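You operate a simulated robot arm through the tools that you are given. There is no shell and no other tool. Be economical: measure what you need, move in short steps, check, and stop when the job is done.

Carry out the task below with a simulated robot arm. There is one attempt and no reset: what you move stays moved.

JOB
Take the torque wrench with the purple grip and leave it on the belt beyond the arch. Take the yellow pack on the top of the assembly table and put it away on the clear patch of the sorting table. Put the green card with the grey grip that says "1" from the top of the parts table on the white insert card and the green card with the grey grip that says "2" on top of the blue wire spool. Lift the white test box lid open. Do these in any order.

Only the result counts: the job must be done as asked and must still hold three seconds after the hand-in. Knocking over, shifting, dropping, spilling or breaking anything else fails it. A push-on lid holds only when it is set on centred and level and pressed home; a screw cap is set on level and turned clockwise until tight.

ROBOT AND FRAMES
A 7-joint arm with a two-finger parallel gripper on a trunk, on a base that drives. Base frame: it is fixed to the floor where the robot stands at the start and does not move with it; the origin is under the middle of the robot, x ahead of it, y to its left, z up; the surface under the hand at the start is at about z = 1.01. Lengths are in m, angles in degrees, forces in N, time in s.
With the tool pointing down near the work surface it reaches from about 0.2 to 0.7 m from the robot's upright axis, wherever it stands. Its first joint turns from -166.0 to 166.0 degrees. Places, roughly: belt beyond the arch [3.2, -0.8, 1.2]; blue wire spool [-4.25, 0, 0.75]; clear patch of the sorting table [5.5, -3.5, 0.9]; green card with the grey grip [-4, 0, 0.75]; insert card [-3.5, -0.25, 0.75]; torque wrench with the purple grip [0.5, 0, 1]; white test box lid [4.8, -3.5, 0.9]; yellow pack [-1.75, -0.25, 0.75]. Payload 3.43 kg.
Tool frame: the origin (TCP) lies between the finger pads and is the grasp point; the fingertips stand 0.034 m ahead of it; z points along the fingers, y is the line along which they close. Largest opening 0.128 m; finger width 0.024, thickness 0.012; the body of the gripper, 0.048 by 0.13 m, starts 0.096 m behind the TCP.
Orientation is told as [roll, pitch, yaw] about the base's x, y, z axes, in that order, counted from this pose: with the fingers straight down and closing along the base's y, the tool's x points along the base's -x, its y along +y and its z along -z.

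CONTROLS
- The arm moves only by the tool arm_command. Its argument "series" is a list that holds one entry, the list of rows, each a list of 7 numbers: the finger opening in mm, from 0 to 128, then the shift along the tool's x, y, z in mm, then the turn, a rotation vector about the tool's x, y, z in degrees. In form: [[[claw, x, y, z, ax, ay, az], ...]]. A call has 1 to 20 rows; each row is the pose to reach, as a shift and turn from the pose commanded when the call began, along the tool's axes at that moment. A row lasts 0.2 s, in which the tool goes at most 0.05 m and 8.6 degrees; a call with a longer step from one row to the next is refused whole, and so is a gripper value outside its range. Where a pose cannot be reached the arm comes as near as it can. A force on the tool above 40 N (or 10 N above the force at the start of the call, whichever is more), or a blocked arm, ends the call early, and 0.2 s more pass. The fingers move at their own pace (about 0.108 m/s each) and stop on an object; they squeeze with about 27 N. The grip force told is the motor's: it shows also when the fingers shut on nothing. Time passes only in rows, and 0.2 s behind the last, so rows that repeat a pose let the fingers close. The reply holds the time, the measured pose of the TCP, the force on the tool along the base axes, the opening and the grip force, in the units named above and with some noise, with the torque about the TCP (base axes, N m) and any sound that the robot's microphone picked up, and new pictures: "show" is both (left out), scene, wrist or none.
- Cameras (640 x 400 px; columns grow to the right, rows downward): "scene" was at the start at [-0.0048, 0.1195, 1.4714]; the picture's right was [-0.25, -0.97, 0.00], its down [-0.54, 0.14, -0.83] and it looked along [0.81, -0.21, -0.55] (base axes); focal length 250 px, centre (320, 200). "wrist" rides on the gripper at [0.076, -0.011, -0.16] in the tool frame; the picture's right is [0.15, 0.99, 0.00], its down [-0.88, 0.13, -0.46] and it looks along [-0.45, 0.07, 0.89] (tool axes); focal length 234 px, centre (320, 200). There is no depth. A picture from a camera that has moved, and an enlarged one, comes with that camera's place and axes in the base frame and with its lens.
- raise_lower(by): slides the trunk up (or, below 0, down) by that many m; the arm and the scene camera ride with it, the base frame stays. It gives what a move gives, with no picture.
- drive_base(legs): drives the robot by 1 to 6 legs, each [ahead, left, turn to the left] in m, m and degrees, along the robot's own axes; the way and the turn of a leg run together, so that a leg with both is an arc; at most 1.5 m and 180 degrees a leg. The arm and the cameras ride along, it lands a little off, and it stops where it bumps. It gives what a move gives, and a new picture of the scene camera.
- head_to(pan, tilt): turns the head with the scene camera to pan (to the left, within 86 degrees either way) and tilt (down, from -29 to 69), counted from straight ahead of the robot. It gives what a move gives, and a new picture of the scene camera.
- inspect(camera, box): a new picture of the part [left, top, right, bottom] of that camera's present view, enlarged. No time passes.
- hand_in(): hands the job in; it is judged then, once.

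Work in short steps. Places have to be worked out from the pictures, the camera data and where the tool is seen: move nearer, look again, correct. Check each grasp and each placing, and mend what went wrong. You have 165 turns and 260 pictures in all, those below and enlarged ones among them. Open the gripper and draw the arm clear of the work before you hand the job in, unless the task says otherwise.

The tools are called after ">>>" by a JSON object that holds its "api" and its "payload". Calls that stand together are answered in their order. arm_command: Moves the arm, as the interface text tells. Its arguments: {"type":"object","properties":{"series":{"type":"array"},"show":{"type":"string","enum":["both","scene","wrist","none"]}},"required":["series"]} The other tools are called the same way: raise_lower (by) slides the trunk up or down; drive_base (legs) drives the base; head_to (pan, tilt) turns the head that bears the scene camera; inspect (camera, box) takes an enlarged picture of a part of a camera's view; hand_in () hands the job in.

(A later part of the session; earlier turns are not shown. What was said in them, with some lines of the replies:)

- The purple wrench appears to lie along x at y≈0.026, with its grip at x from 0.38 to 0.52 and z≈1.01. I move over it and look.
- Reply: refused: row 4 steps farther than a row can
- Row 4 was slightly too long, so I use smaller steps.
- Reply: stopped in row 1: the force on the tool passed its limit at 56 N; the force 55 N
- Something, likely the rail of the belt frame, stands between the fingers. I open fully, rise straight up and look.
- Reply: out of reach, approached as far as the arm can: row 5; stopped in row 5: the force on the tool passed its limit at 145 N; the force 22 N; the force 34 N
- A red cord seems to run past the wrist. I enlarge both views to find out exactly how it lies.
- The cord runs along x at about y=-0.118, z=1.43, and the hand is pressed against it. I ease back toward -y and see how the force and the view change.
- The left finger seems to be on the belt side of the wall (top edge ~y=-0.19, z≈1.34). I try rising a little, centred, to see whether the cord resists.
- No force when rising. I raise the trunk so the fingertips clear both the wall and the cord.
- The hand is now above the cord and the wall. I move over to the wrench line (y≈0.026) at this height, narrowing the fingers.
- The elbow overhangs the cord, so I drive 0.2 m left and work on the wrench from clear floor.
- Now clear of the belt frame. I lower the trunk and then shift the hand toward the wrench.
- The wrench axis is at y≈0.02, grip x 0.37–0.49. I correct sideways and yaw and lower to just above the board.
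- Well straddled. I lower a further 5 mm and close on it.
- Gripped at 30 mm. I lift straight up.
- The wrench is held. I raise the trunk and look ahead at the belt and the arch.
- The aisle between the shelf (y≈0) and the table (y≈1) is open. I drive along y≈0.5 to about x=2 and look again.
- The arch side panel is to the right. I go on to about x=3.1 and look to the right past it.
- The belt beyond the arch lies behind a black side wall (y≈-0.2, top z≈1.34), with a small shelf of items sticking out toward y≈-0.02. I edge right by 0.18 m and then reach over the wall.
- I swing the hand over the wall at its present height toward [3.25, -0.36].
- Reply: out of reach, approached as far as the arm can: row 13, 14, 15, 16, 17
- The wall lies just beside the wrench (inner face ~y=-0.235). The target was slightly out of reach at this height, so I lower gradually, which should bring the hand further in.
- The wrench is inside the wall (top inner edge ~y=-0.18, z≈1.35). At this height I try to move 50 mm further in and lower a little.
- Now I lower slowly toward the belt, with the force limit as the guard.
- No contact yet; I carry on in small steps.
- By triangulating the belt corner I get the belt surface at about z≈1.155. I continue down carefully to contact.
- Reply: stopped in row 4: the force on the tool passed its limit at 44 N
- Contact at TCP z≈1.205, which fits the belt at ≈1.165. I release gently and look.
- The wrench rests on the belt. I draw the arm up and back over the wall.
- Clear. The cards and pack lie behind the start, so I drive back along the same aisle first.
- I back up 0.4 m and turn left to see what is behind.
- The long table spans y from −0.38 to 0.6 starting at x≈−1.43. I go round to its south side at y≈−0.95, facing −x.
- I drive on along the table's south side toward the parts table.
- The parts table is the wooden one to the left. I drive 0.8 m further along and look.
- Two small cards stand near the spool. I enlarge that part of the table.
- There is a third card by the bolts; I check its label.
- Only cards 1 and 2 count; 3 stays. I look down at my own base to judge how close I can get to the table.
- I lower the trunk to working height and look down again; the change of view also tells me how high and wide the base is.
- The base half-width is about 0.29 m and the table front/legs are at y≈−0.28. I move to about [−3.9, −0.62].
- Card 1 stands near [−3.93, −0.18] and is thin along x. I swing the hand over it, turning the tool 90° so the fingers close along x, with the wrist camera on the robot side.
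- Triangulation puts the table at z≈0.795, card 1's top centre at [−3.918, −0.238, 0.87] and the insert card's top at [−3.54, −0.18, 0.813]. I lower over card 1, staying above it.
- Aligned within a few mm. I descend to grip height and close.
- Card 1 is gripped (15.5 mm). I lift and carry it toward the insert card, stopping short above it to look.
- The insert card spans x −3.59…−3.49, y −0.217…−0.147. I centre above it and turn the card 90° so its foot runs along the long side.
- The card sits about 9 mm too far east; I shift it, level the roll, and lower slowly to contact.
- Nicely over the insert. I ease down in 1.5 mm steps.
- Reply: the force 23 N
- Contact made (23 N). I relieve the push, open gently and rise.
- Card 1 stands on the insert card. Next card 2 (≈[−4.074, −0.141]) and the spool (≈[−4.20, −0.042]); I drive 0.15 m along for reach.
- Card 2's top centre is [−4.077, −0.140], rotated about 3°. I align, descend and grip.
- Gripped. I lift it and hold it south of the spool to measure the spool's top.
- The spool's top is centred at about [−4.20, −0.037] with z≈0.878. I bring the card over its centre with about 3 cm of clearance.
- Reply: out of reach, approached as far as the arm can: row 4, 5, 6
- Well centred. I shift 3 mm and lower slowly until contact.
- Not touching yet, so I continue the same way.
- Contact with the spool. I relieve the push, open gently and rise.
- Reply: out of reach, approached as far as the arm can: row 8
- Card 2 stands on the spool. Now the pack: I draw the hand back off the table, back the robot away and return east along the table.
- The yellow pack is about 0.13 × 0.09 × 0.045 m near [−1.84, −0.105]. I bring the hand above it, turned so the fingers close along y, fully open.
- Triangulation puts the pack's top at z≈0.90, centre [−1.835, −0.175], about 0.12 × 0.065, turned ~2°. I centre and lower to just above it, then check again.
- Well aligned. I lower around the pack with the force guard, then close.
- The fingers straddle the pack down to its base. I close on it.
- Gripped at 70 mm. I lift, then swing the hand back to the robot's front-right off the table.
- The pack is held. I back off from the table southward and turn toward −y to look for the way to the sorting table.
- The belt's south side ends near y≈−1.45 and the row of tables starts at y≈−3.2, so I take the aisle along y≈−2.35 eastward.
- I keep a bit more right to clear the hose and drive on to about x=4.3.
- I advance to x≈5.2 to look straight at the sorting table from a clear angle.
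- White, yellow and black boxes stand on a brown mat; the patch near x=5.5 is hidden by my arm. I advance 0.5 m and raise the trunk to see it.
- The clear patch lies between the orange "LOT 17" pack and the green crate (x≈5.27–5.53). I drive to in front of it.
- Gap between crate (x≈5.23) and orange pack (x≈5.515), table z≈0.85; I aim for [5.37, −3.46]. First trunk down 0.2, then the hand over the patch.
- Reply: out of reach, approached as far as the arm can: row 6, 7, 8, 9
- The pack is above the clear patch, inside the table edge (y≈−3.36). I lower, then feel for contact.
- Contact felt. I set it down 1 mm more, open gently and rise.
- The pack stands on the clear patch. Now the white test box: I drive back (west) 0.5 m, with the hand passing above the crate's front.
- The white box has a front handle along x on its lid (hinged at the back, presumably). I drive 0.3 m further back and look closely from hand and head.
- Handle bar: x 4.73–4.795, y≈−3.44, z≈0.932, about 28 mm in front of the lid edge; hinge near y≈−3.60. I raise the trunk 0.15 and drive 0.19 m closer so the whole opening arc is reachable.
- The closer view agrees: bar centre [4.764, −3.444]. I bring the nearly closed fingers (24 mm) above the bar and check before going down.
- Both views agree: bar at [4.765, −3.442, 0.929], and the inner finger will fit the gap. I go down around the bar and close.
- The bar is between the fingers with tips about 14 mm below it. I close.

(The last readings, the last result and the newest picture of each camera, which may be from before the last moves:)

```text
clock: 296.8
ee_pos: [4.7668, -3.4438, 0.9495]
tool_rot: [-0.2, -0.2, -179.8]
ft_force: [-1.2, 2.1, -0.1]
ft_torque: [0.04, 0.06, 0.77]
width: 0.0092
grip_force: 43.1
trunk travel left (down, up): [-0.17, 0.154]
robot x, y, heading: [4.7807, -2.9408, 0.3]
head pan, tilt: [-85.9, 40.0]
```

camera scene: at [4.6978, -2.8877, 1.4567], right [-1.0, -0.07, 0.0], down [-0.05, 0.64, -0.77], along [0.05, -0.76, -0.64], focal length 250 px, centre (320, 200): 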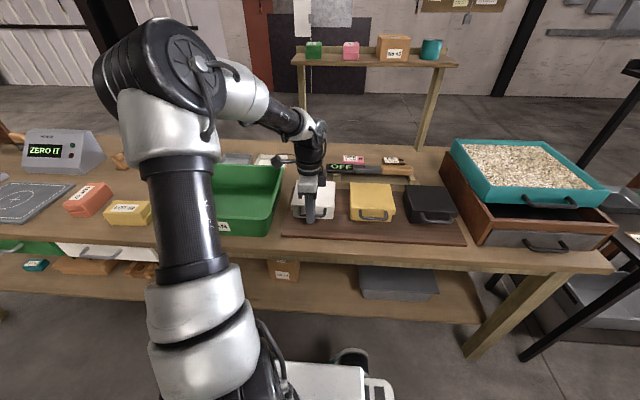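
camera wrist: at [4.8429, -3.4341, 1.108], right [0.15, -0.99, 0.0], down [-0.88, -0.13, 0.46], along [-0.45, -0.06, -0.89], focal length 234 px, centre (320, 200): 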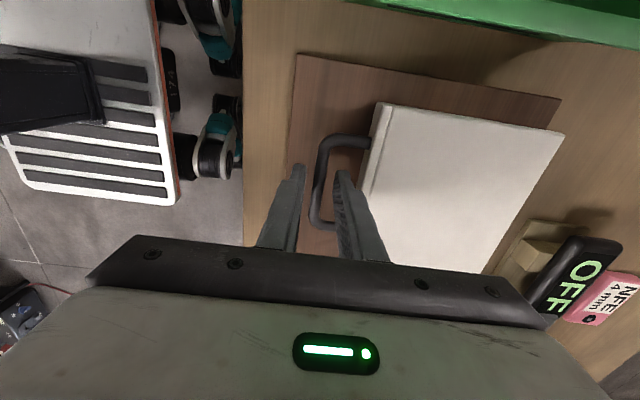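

Gripped. I begin the arc about the rear hinge (radius ≈0.157 m), a first 24°.

>>> {"api": "arm_command", "payload": {"series": [[[0, 0, 0.4, -11, 0, 0, 0], [0, 0, 1.5, -22, 0, 0, 0], [0, 0, 3.4, -32.6, 0, 0, 0], [0, 0, 6.1, -43.3, 0, 0, 0], [0, 0, 9.5, -53.7, 0, 0, 0], [0, 0, 13.6, -63.9, 0, 0, 0]]]}}

>>> {"api": "inspect", "payload": {"camera": "scene", "box": [270, 130, 370, 230]}}

```text
clock: 298.1
ee_pos: [4.7661, -3.4557, 1.0141]
tool_rot: [-0.4, -0.1, -180.0]
ft_force: [-3.7, 19.2, 7.0]
ft_torque: [0.53, -0.32, 0.82]
width: 0.0097
grip_force: 43.2
trunk travel left (down, up): [-0.17, 0.154]
robot x, y, heading: [4.7825, -2.9457, 0.3]
head pan, tilt: [-85.9, 40.0]
camera scene: at [4.6973, -2.8854, 1.4567], right [-1.0, -0.07, 0.0], down [-0.05, 0.64, -0.77], along [0.05, -0.77, -0.64], focal length 250 px, centre (320, 200)
camera wrist: at [4.843, -3.4458, 1.1726], right [0.15, -0.99, 0.0], down [-0.88, -0.13, 0.46], along [-0.45, -0.06, -0.89], focal length 234 px, centre (320, 200)
```

scene: 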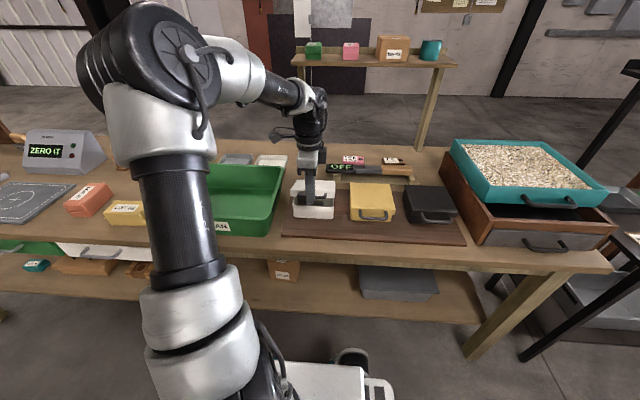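
wrist: 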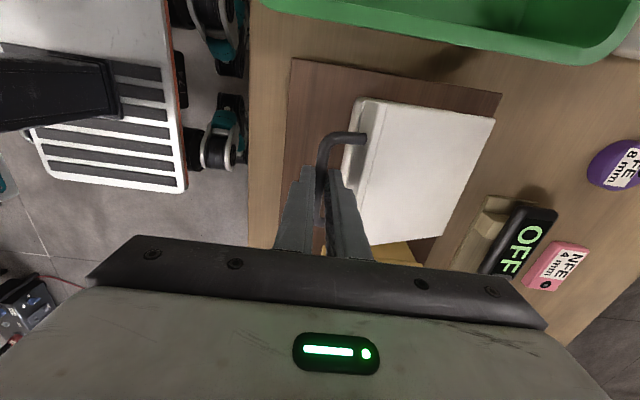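

```text
4.00 times, centred on (320, 180) of scene
camera zoom: at [4.6973, -2.8854, 1.4567], right [-1.0, -0.07, 0.0], down [-0.05, 0.64, -0.77], along [0.05, -0.77, -0.64], focal length 1001 px, centre (320, 280)
```

zoom: 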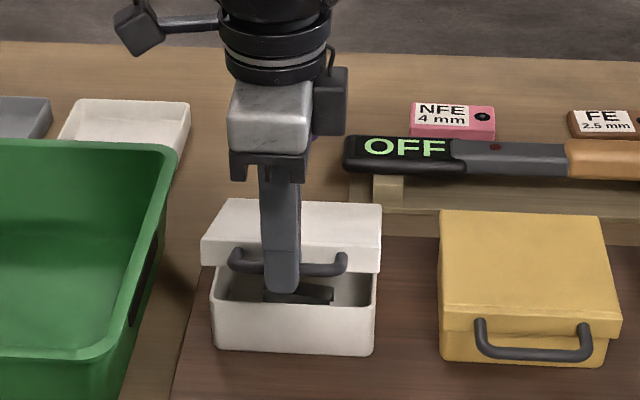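

The lid is rising. The 19 N sideways push suggests a slightly longer radius, so I correct the arc and continue to about 46°.

>>> {"api": "arm_command", "payload": {"series": [[[0, 0, -2, -5, 0, 0, 0], [0, 0, 3.5, -19.9, 0, 0, 0], [0, 0, 9, -30, 0, 0, 0], [0, 0, 15.2, -39.8, 0, 0, 0], [0, 0, 22, -49.2, 0, 0, 0], [0, 0, 29.6, -57.9, 0, 0, 0]]], "show": "wrist"}}

>>> {"api": "inspect", "payload": {"camera": "scene", "box": [270, 130, 370, 230]}}

```text
clock: 299.6
ee_pos: [4.7656, -3.4891, 1.0693]
tool_rot: [-0.2, -0.3, -180.0]
ft_force: [-8.2, -10.2, -11.1]
ft_torque: [-0.26, 0.05, 0.58]
width: 0.0092
grip_force: 43.1
trunk travel left (down, up): [-0.17, 0.154]
robot x, y, heading: [4.7836, -2.9439, 0.1]
head pan, tilt: [-85.9, 40.0]
camera wrist: at [4.8432, -3.4796, 1.2286], right [0.15, -0.99, 0.0], down [-0.88, -0.13, 0.46], along [-0.45, -0.06, -0.89], focal length 234 px, centre (320, 200)
```

wrist: 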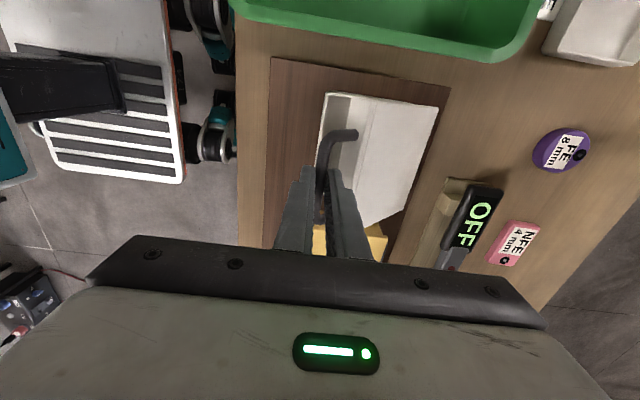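

```text
4.00 times, centred on (320, 180) of scene
camera zoom: at [4.697, -2.8894, 1.4566], right [-1.0, -0.07, 0.0], down [-0.05, 0.64, -0.77], along [0.05, -0.76, -0.64], focal length 1001 px, centre (320, 280)
```

zoom: 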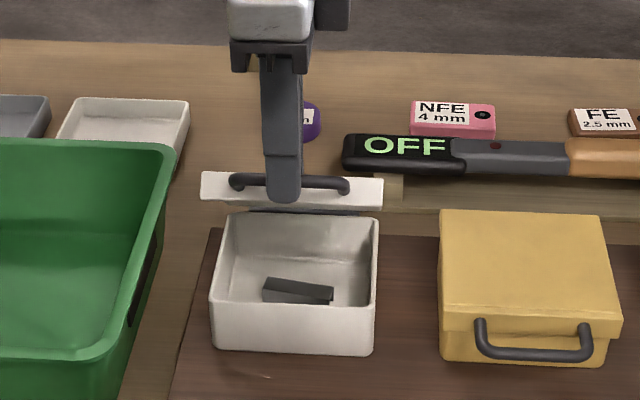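

Now the pull is slightly inward, so the radius is about 0.161. I continue to about 70°.

>>> {"api": "arm_command", "payload": {"series": [[[0, 0, 2.4, 4, 0, 0, 0], [0, 0, 10.5, -3.5, 0, 0, 0], [0, 0, 19.2, -10.6, 0, 0, 0], [0, 0, 28.3, -17, 0, 0, 0], [0, 0, 37.8, -23.1, 0, 0, 0], [0, 0, 47.8, -28.2, 0, 0, 0], [0, 0, 58, -32.8, 0, 0, 0]]], "show": "wrist"}}

>>> {"api": "inspect", "payload": {"camera": "scene", "box": [270, 120, 370, 220]}}

```text
clock: 301.1
ee_pos: [4.7669, -3.5435, 1.1064]
tool_rot: [0.1, -0.2, -179.9]
ft_force: [-3.0, 15.4, 30.7]
ft_torque: [0.32, -0.05, 0.35]
width: 0.0093
grip_force: 43.1
trunk travel left (down, up): [-0.17, 0.154]
robot x, y, heading: [4.7844, -2.9472, 0.1]
head pan, tilt: [-85.9, 40.0]
camera wrist: at [4.8433, -3.5321, 1.2658], right [0.15, -0.99, 0.0], down [-0.88, -0.13, 0.46], along [-0.45, -0.07, -0.89], focal length 234 px, centre (320, 200)
```

wrist: 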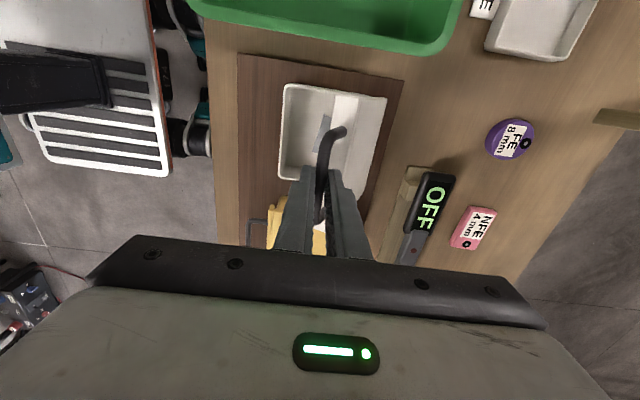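

```text
4.00 times, centred on (320, 170) of scene
camera zoom: at [4.6975, -2.8837, 1.4567], right [-1.0, -0.07, 0.0], down [-0.05, 0.64, -0.77], along [0.05, -0.77, -0.64], focal length 1001 px, centre (320, 320)
```

zoom: 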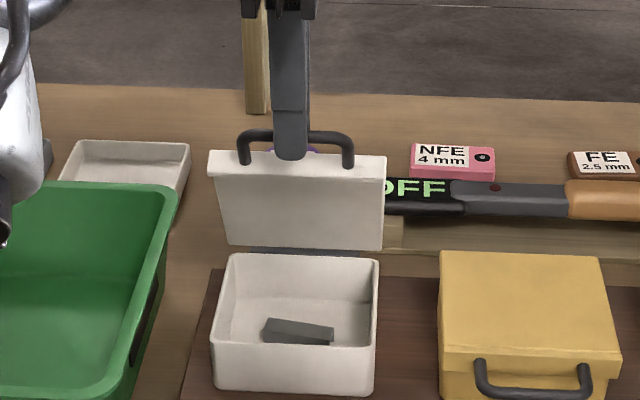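

Slightly too far inside now; I let it out 3–4 mm and continue to about 88°.

>>> {"api": "arm_command", "payload": {"series": [[[0, 0, 1.1, -4, 0, 0, 0], [0, 0, 6.5, -6.5, 0, 0, 0], [0, 0, 12.4, -9, 0, 0, 0], [0, 0, 23.6, -12, 0, 0, 0], [0, 0, 35, -14.2, 0, 0, 0], [0, 0, 46.3, -15.6, 0, 0, 0], [0, 0, 52, -16, 0, 0, 0]]], "show": "wrist"}}

>>> {"api": "inspect", "payload": {"camera": "scene", "box": [270, 110, 370, 210]}}

```text
clock: 302.8
ee_pos: [4.7655, -3.5972, 1.1212]
tool_rot: [-0.1, -0.2, -180.0]
ft_force: [-7.7, 1.6, 12.0]
ft_torque: [0.01, -0.19, 0.11]
width: 0.0094
grip_force: 43.1
trunk travel left (down, up): [-0.17, 0.154]
robot x, y, heading: [4.784, -2.9491, -0.2]
head pan, tilt: [-85.9, 40.0]
camera wrist: at [4.8432, -3.5862, 1.2795], right [0.15, -0.99, 0.0], down [-0.88, -0.13, 0.46], along [-0.45, -0.07, -0.89], focal length 234 px, centre (320, 200)
```

wrist: 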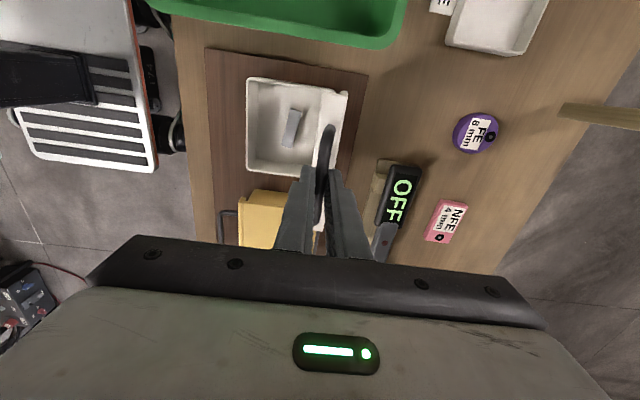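

```text
4.00 times, centred on (320, 160) of scene
camera zoom: at [4.697, -2.8864, 1.4567], right [-1.0, -0.07, 0.0], down [-0.05, 0.64, -0.77], along [0.05, -0.76, -0.64], focal length 1001 px, centre (320, 360)
```

zoom: 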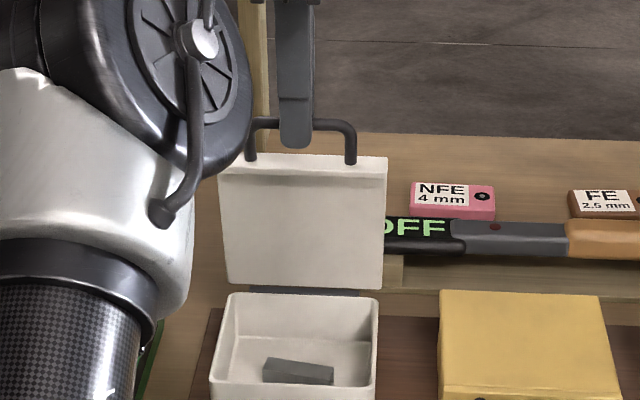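

About 88° now. I push on a little past vertical in small steps, watching for the hinge's end stop.

>>> {"api": "arm_command", "payload": {"series": [[[0, 0, 6, 0, 0, 0, 0], [0, 0, 12, 0, 0, 0, 0], [0, 0, 17.3, 0, 0, 0, 0], [0, 0, 23, 0.5, 0, 0, 0], [0, 0, 29, 1, 0, 0, 0]]], "show": "none"}}

>>> {"api": "inspect", "payload": {"camera": "scene", "box": [270, 110, 370, 210]}}

```text
clock: 303.9
ee_pos: [4.7652, -3.6038, 1.1208]
tool_rot: [0.3, -0.3, -180.0]
ft_force: [-8.8, 2.2, 32.6]
ft_torque: [0.03, 0.1, -0.04]
width: 0.0094
grip_force: 43.4
out of reach, approached as far as the arm can: row 2, 3, 4, 5
trunk travel left (down, up): [-0.17, 0.154]
robot x, y, heading: [4.7804, -2.9445, -0.2]
head pan, tilt: [-85.9, 40.0]
```

```text
4.00 times, centred on (320, 160) of scene
camera zoom: at [4.6969, -2.8846, 1.4568], right [-1.0, -0.07, 0.0], down [-0.04, 0.64, -0.77], along [0.05, -0.77, -0.64], focal length 1001 px, centre (320, 360)
```

zoom: 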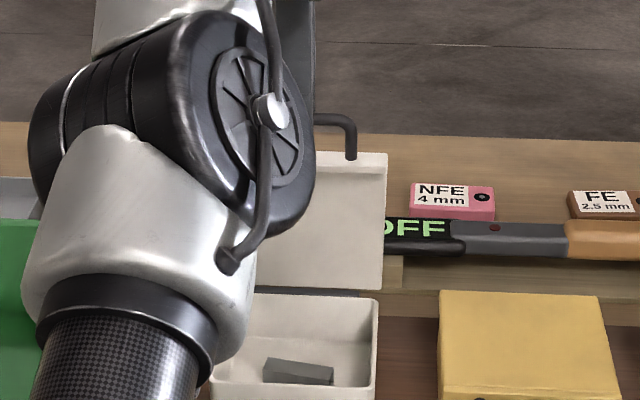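

Reach ends at about 90°. I tilt the hand about the bar (fingers pointing south) to gain reach and ease the lid past vertical.

>>> {"api": "arm_command", "payload": {"series": [[[0, 0, -1.7, -2, -5, 0, 0], [0, 0, -3.4, -3, -10, 0, 0], [0, 0, -5.1, -3, -15, 0, 0], [0, 0, -6.8, -2.5, -20, 0, 0], [0, 0, 1, -2.5, -20, 0, 0], [0, 0, 9, -2, -20, 0, 0], [0, 0, 17, -1, -20, 0, 0]]], "show": "wrist"}}

>>> {"api": "inspect", "payload": {"camera": "scene", "box": [240, 100, 390, 220]}}

```text
clock: 305.6
ee_pos: [4.7674, -3.624, 1.117]
tool_rot: [19.9, -0.2, -180.0]
ft_force: [-8.7, 0.2, -2.6]
ft_torque: [-0.02, 0.29, -0.55]
width: 0.0091
grip_force: 43.3
trunk travel left (down, up): [-0.17, 0.154]
robot x, y, heading: [4.781, -2.9466, 0.0]
head pan, tilt: [-85.9, 40.0]
camera wrist: at [4.8437, -3.5603, 1.2629], right [0.15, -0.93, 0.34], down [-0.88, 0.03, 0.48], along [-0.45, -0.36, -0.81], focal length 234 px, centre (320, 200)
```

wrist: 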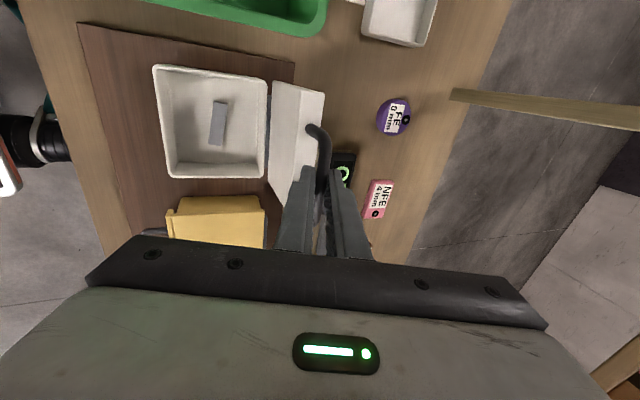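

```text
3.33 times, centred on (315, 160) of scene
camera zoom: at [4.6969, -2.8878, 1.4566], right [-1.0, -0.07, 0.0], down [-0.05, 0.64, -0.77], along [0.05, -0.76, -0.64], focal length 834 px, centre (337, 333)
```

zoom: 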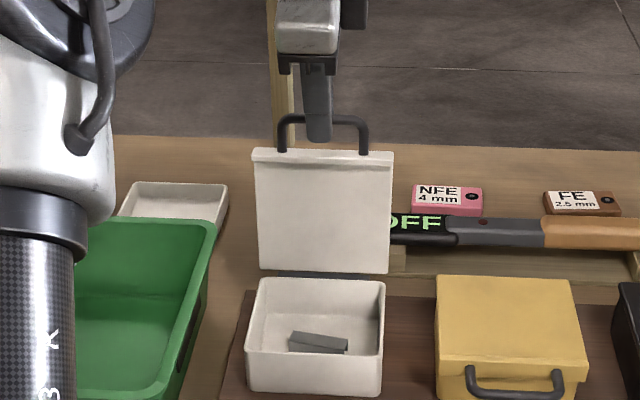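

No resistance at about 100°. I push on gently another ~6° to find the stop.

>>> {"api": "arm_command", "payload": {"series": [[[0, 0, 5, -1, 0, 0, 0], [0, 0, 10, -2, 0, 0, 0], [0, 0, 15, -2.5, 0, 0, 0], [0, 0, 15, -2.5, 0, 0, 0]]], "show": "none"}}

>>> {"api": "inspect", "payload": {"camera": "scene", "box": [240, 100, 390, 220]}}

```text
clock: 306.6
ee_pos: [4.7674, -3.639, 1.1165]
tool_rot: [19.1, -0.1, 180.0]
ft_force: [-7.2, 5.5, -38.2]
ft_torque: [0.34, -0.03, -0.41]
width: 0.0093
grip_force: 43.3
trunk travel left (down, up): [-0.17, 0.154]
robot x, y, heading: [4.7847, -2.9453, -0.2]
head pan, tilt: [-85.9, 40.0]
```

```text
3.33 times, centred on (315, 160) of scene
camera zoom: at [4.6969, -2.8904, 1.4565], right [-1.0, -0.07, 0.0], down [-0.05, 0.64, -0.76], along [0.05, -0.76, -0.64], focal length 834 px, centre (337, 333)
```

zoom: 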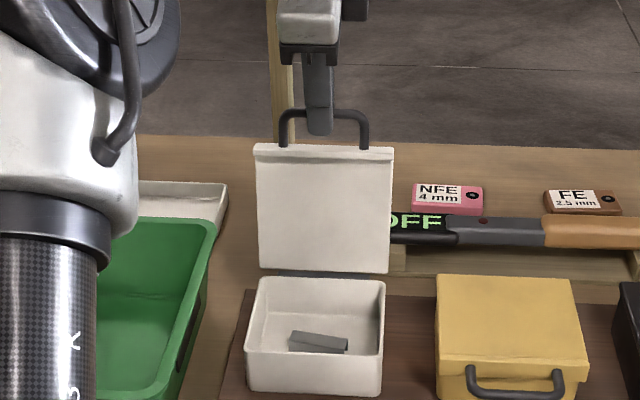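

The upward pull came from my tilted axes; I ease 5 mm down, then open only to 24 mm so the bar stays caged, to see whether the lid holds by itself.

>>> {"api": "arm_command", "payload": {"series": [[[0, 0, -1.7, 4.7, 0, 0, 0], [0, 0, -1.7, 4.7, 0, 0, 0], [16, 0, -1.7, 4.7, 0, 0, 0], [24, 0, -1.7, 4.7, 0, 0, 0], [24, 0, -1.7, 4.7, 0, 0, 0], [24, 0, -1.7, 4.7, 0, 0, 0]]], "show": "wrist"}}

>>> {"api": "inspect", "payload": {"camera": "scene", "box": [260, 100, 360, 200]}}

>>> {"api": "inspect", "payload": {"camera": "wrist", "box": [240, 80, 400, 260]}}

```text
clock: 307.9
ee_pos: [4.7674, -3.637, 1.1202]
tool_rot: [19.8, -0.1, -180.0]
ft_force: [0.3, -0.5, 1.2]
ft_torque: [-0.01, 0.0, -0.01]
width: 0.0241
grip_force: 0.4
trunk travel left (down, up): [-0.17, 0.154]
robot x, y, heading: [4.7848, -2.9463, 0.0]
head pan, tilt: [-85.9, 40.0]
camera wrist: at [4.8446, -3.5738, 1.265], right [0.15, -0.93, 0.34], down [-0.88, 0.03, 0.48], along [-0.45, -0.37, -0.81], focal length 234 px, centre (320, 200)
```

wrist: 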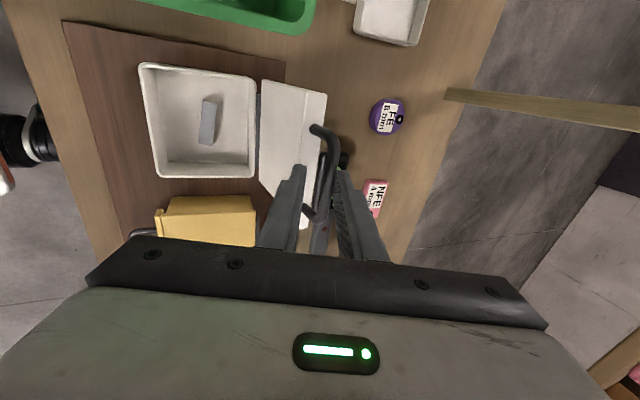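

```text
4.00 times, centred on (310, 150) of scene
camera zoom: at [4.6978, -2.8877, 1.4567], right [-1.0, -0.07, 0.0], down [-0.05, 0.64, -0.77], along [0.05, -0.76, -0.64], focal length 1001 px, centre (360, 400)
```

zoom: 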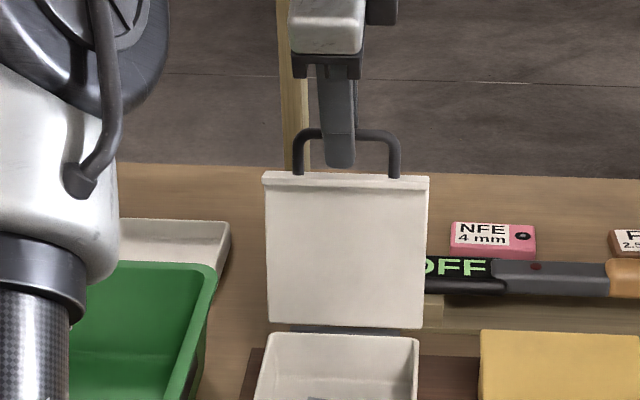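

```text
2.22 times, centred on (320, 170) of wrist
camera zoom: at [4.8446, -3.5738, 1.265], right [0.15, -0.93, 0.34], down [-0.88, 0.03, 0.48], along [-0.45, -0.37, -0.81], focal length 520 px, centre (320, 267)
```

zoom: 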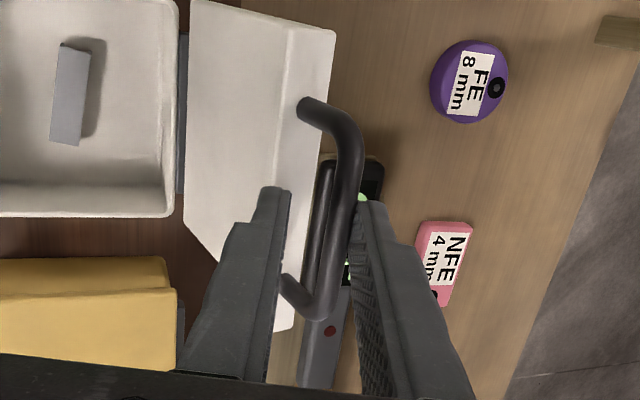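

The bar is near the south finger. I shift the hand 6 mm south: if the lid follows it is falling freely; if it stays it holds by itself.

>>> {"api": "arm_command", "payload": {"series": [[[24, 0, 2.8, 1, 0, 0, 0], [24, 0, 5.6, 2, 0, 0, 0], [24, 0, 5.6, 2, 0, 0, 0], [24, 0, 5.6, 2, 0, 0, 0]]], "show": "none"}}

>>> {"api": "inspect", "payload": {"camera": "wrist", "box": [240, 80, 400, 260]}}

>>> {"api": "inspect", "payload": {"camera": "scene", "box": [260, 100, 360, 200]}}

```text
clock: 308.9
ee_pos: [4.7684, -3.6439, 1.1205]
tool_rot: [19.7, -0.3, -180.0]
ft_force: [0.2, -0.4, 0.5]
ft_torque: [-0.02, -0.01, 0.0]
width: 0.0242
grip_force: 0.1
trunk travel left (down, up): [-0.17, 0.154]
robot x, y, heading: [4.7865, -2.9485, 0.3]
head pan, tilt: [-85.9, 40.0]
```

```text
2.22 times, centred on (320, 170) of wrist
camera zoom: at [4.8447, -3.58, 1.2652], right [0.15, -0.93, 0.33], down [-0.88, 0.03, 0.48], along [-0.45, -0.36, -0.81], focal length 520 px, centre (320, 267)
```

zoom: 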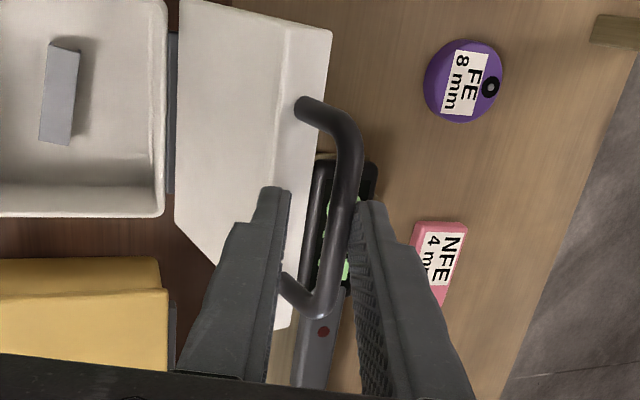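

```text
4.00 times, centred on (310, 150) of scene
camera zoom: at [4.6978, -2.8877, 1.4567], right [-1.0, -0.07, 0.0], down [-0.05, 0.64, -0.77], along [0.05, -0.76, -0.64], focal length 1001 px, centre (360, 400)
```

zoom: 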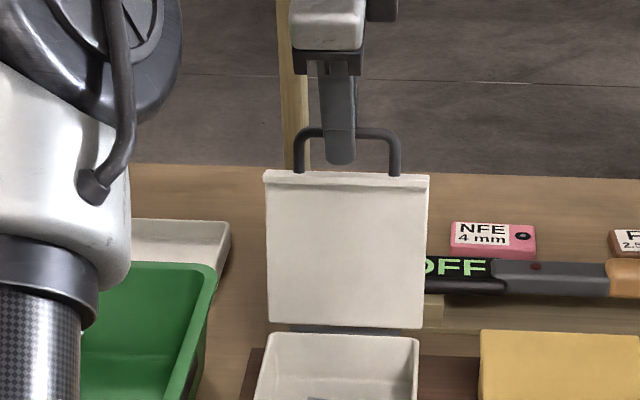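

It is hard to tell; I follow the arc a further ~14 mm with the bar still caged and compare again.

>>> {"api": "arm_command", "payload": {"series": [[[24, 0, 4, 2.5, 0, 0, 0], [24, 0, 8, 5, 0, 0, 0], [24, 0, 11.4, 9.5, 0, 0, 0], [24, 0, 11.4, 9.5, 0, 0, 0], [24, 0, 11.4, 9.5, 0, 0, 0]]], "show": "none"}}

>>> {"api": "inspect", "payload": {"camera": "wrist", "box": [240, 80, 400, 260]}}

>>> {"api": "inspect", "payload": {"camera": "scene", "box": [260, 100, 360, 200]}}

```text
clock: 310.1
ee_pos: [4.7667, -3.6583, 1.1161]
tool_rot: [19.7, -0.2, -179.8]
ft_force: [-0.4, -0.5, 0.9]
ft_torque: [-0.06, 0.04, 0.04]
width: 0.0243
grip_force: 0.1
trunk travel left (down, up): [-0.17, 0.154]
robot x, y, heading: [4.7833, -2.944, 0.0]
head pan, tilt: [-85.9, 40.0]
```

```text
2.22 times, centred on (320, 170) of wrist
camera zoom: at [4.8449, -3.594, 1.2605], right [0.15, -0.93, 0.33], down [-0.88, 0.03, 0.48], along [-0.45, -0.36, -0.81], focal length 520 px, centre (320, 267)
```

zoom: 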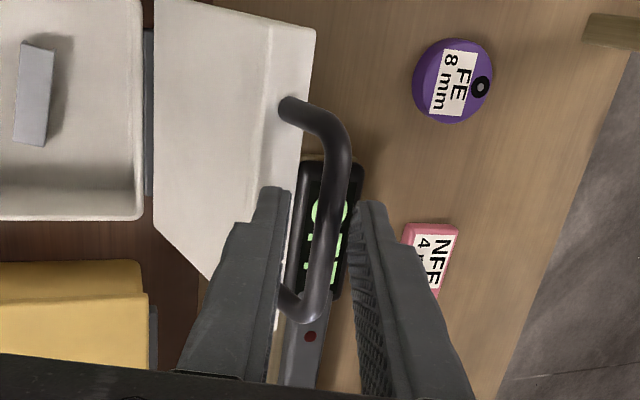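

```text
4.00 times, centred on (310, 150) of scene
camera zoom: at [4.6978, -2.8876, 1.4567], right [-1.0, -0.07, 0.0], down [-0.05, 0.64, -0.77], along [0.05, -0.76, -0.64], focal length 1001 px, centre (360, 400)
```

zoom: 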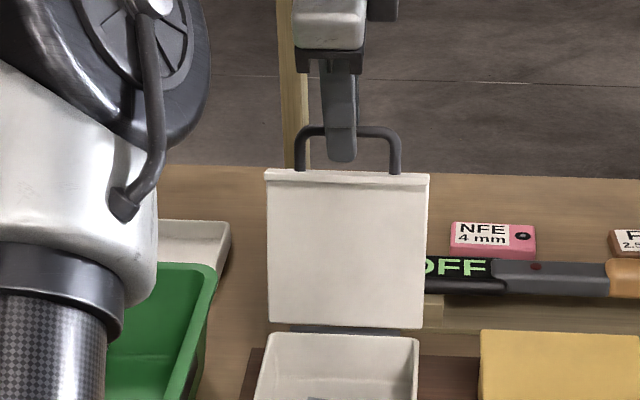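

>>> {"api": "arm_command", "payload": {"series": [[[24, 0, 0, 0, 0, 0, 0], [24, 0, 0, 0, 0, 0, 0], [24, 0, 0, 0, 0, 0, 0], [24, 0, 0, 0, 0, 0, 0], [24, 0, 0, 0, 0, 0, 0], [24, 0, 0, 0, 0, 0, 0], [24, 0, 0, 0, 0, 0, 0], [24, 0, 0, 0, 0, 0, 0], [24, 0, 0, 0, 0, 0, 0], [24, 0, 0, 0, 0, 0, 0]]], "show": "none"}}

>>> {"api": "inspect", "payload": {"camera": "wrist", "box": [240, 80, 400, 260]}}

>>> {"api": "inspect", "payload": {"camera": "scene", "box": [260, 100, 360, 200]}}

```text
clock: 312.4
ee_pos: [4.767, -3.6588, 1.1152]
tool_rot: [19.8, -0.2, -179.9]
ft_force: [-0.2, -0.5, 0.0]
ft_torque: [-0.01, 0.01, 0.02]
width: 0.0243
grip_force: 0.0
trunk travel left (down, up): [-0.17, 0.154]
robot x, y, heading: [4.7839, -2.9373, -0.1]
head pan, tilt: [-85.9, 40.0]
```

```text
2.22 times, centred on (320, 170) of wrist
camera zoom: at [4.8449, -3.594, 1.2606], right [0.15, -0.93, 0.33], down [-0.88, 0.03, 0.48], along [-0.45, -0.36, -0.81], focal length 520 px, centre (320, 267)
```

zoom: 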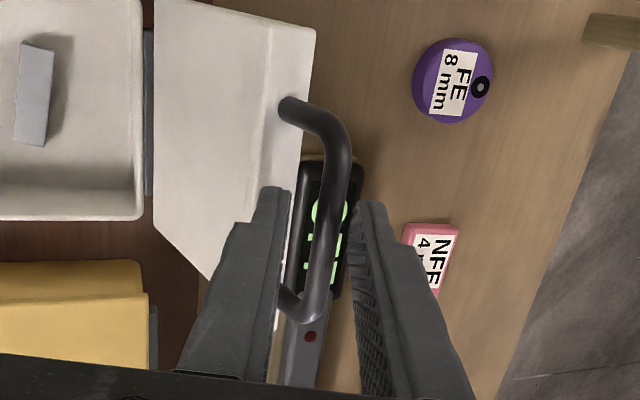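

```text
4.00 times, centred on (310, 150) of scene
camera zoom: at [4.6978, -2.8876, 1.4567], right [-1.0, -0.07, 0.0], down [-0.05, 0.64, -0.77], along [0.05, -0.76, -0.64], focal length 1001 px, centre (360, 400)
```

zoom: 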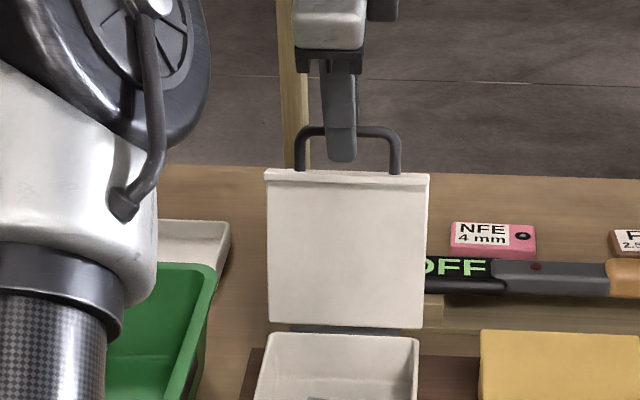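

The bar touches neither finger and the lid has stayed put for two seconds: it holds. I withdraw along the finger axis.

>>> {"api": "arm_command", "payload": {"series": [[[26, 0, -1, -10, 0, 0, 0], [28, 0, -1, -20, 0, 0, 0], [28, 0, -1, -35, 0, 0, 0], [28, 0, -1, -60, 0, 0, 0], [28, 0, -1, -100, 0, 0, 0], [28, 0, -1, -140, 0, 0, 0], [28, 0, -1, -140, 0, 0, 0]]], "show": "scene"}}

>>> {"api": "inspect", "payload": {"camera": "scene", "box": [240, 100, 400, 220]}}

```text
clock: 313.9
ee_pos: [4.7705, -3.6101, 1.2457]
tool_rot: [19.8, -0.2, -179.9]
ft_force: [0.7, -0.1, 0.6]
ft_torque: [0.0, -0.03, 0.02]
width: 0.0279
grip_force: 0.1
trunk travel left (down, up): [-0.17, 0.154]
robot x, y, heading: [4.7814, -2.945, 0.1]
head pan, tilt: [-85.9, 40.0]
camera scene: at [4.6978, -2.8875, 1.4567], right [-1.0, -0.07, 0.0], down [-0.05, 0.64, -0.77], along [0.05, -0.76, -0.64], focal length 250 px, centre (320, 200)
```

scene: 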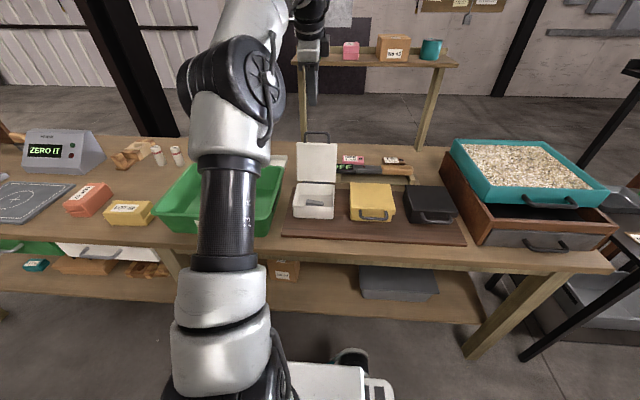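

```text
3.33 times, centred on (320, 160) of scene
camera zoom: at [4.6978, -2.8875, 1.4567], right [-1.0, -0.07, 0.0], down [-0.05, 0.64, -0.77], along [0.05, -0.76, -0.64], focal length 834 px, centre (320, 333)
```

zoom: 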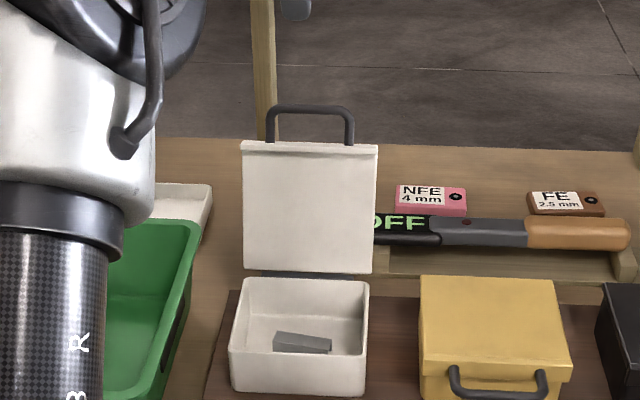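

The lid stands open. I draw the arm clear northward and move the base away from the table, then take a last look.

>>> {"api": "arm_command", "payload": {"series": [[[40, 0, -30, -30, 0, 0, 0], [40, 0, -70, -45, 0, 0, 0], [40, 0, -110, -60, 0, 0, 0], [40, 0, -150, -75, 0, 0, 0], [40, 0, -190, -90, 5, 0, 0], [40, 0, -230, -105, 12, 0, 0], [40, 0, -260, -110, 20, 0, 0], [40, 0, -260, -110, 20, 0, 0]]], "show": "none"}}

>>> {"api": "drive_base", "payload": {"legs": [[0, 0.4, 0]]}}

>>> {"api": "inspect", "payload": {"camera": "scene", "box": [180, 80, 500, 260]}}

```text
clock: 315.8
ee_pos: [4.765, -3.3283, 1.262]
tool_rot: [-0.3, -0.2, -179.9]
ft_force: [0.3, -0.2, -0.8]
ft_torque: [0.0, -0.04, 0.0]
width: 0.0397
grip_force: 0.1
trunk travel left (down, up): [-0.17, 0.154]
robot x, y, heading: [4.7856, -2.9451, 0.1]
head pan, tilt: [-85.9, 40.0]
```

```text
clock: 320.2
ee_pos: [4.7654, -2.9229, 1.2616]
tool_rot: [-0.2, -0.3, -179.9]
ft_force: [0.3, -1.1, 0.2]
ft_torque: [0.02, -0.01, 0.02]
width: 0.0396
grip_force: 0.0
trunk travel left (down, up): [-0.17, 0.154]
robot x, y, heading: [4.7811, -2.5406, 0.3]
head pan, tilt: [-85.9, 40.0]
camera scene: at [4.6975, -2.4831, 1.4567], right [-1.0, -0.07, 0.0], down [-0.05, 0.64, -0.77], along [0.05, -0.76, -0.64], focal length 250 px, centre (320, 200)
```

scene: 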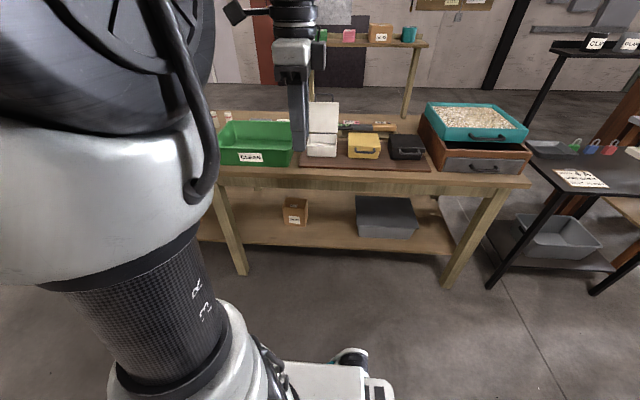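

```text
2.00 times, centred on (340, 170) of scene
camera zoom: at [4.6975, -2.4831, 1.4567], right [-1.0, -0.07, 0.0], down [-0.05, 0.64, -0.77], along [0.05, -0.76, -0.64], focal length 500 px, centre (280, 260)
```

zoom: 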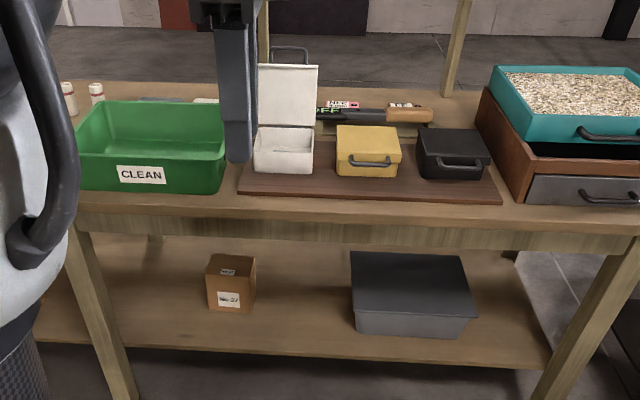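

The lid stays open, the pack and both cards are placed, the wrench lies on the belt, and the arm is clear with the gripper open. I hand in.

>>> {"api": "hand_in", "payload": {}}

```text
The job is handed in.
```

I did all five tasks and handed the job in; I don't have the verdict.

- **Torque wrench:** the one with the purple grip lies on the belt just past the arch. I saw it resting there when I let go, but did not look at it again.
- **Yellow pack:** it is on the bare patch of the sorting table, between the orange "LOT 47" pack and the green crate.
- **Green cards:** card 1 stands on the white insert card, and card 2 stands on the blue wire spool. Both were upright when I backed away.
- **White test box:** the lid is open a little past vertical and held by itself while I watched.

At the start, with the fingers around the belt's side wall and a red cord running past the hand, two moves were stopped by force, at 56 N and 145 N. I saw nothing shifted by this.
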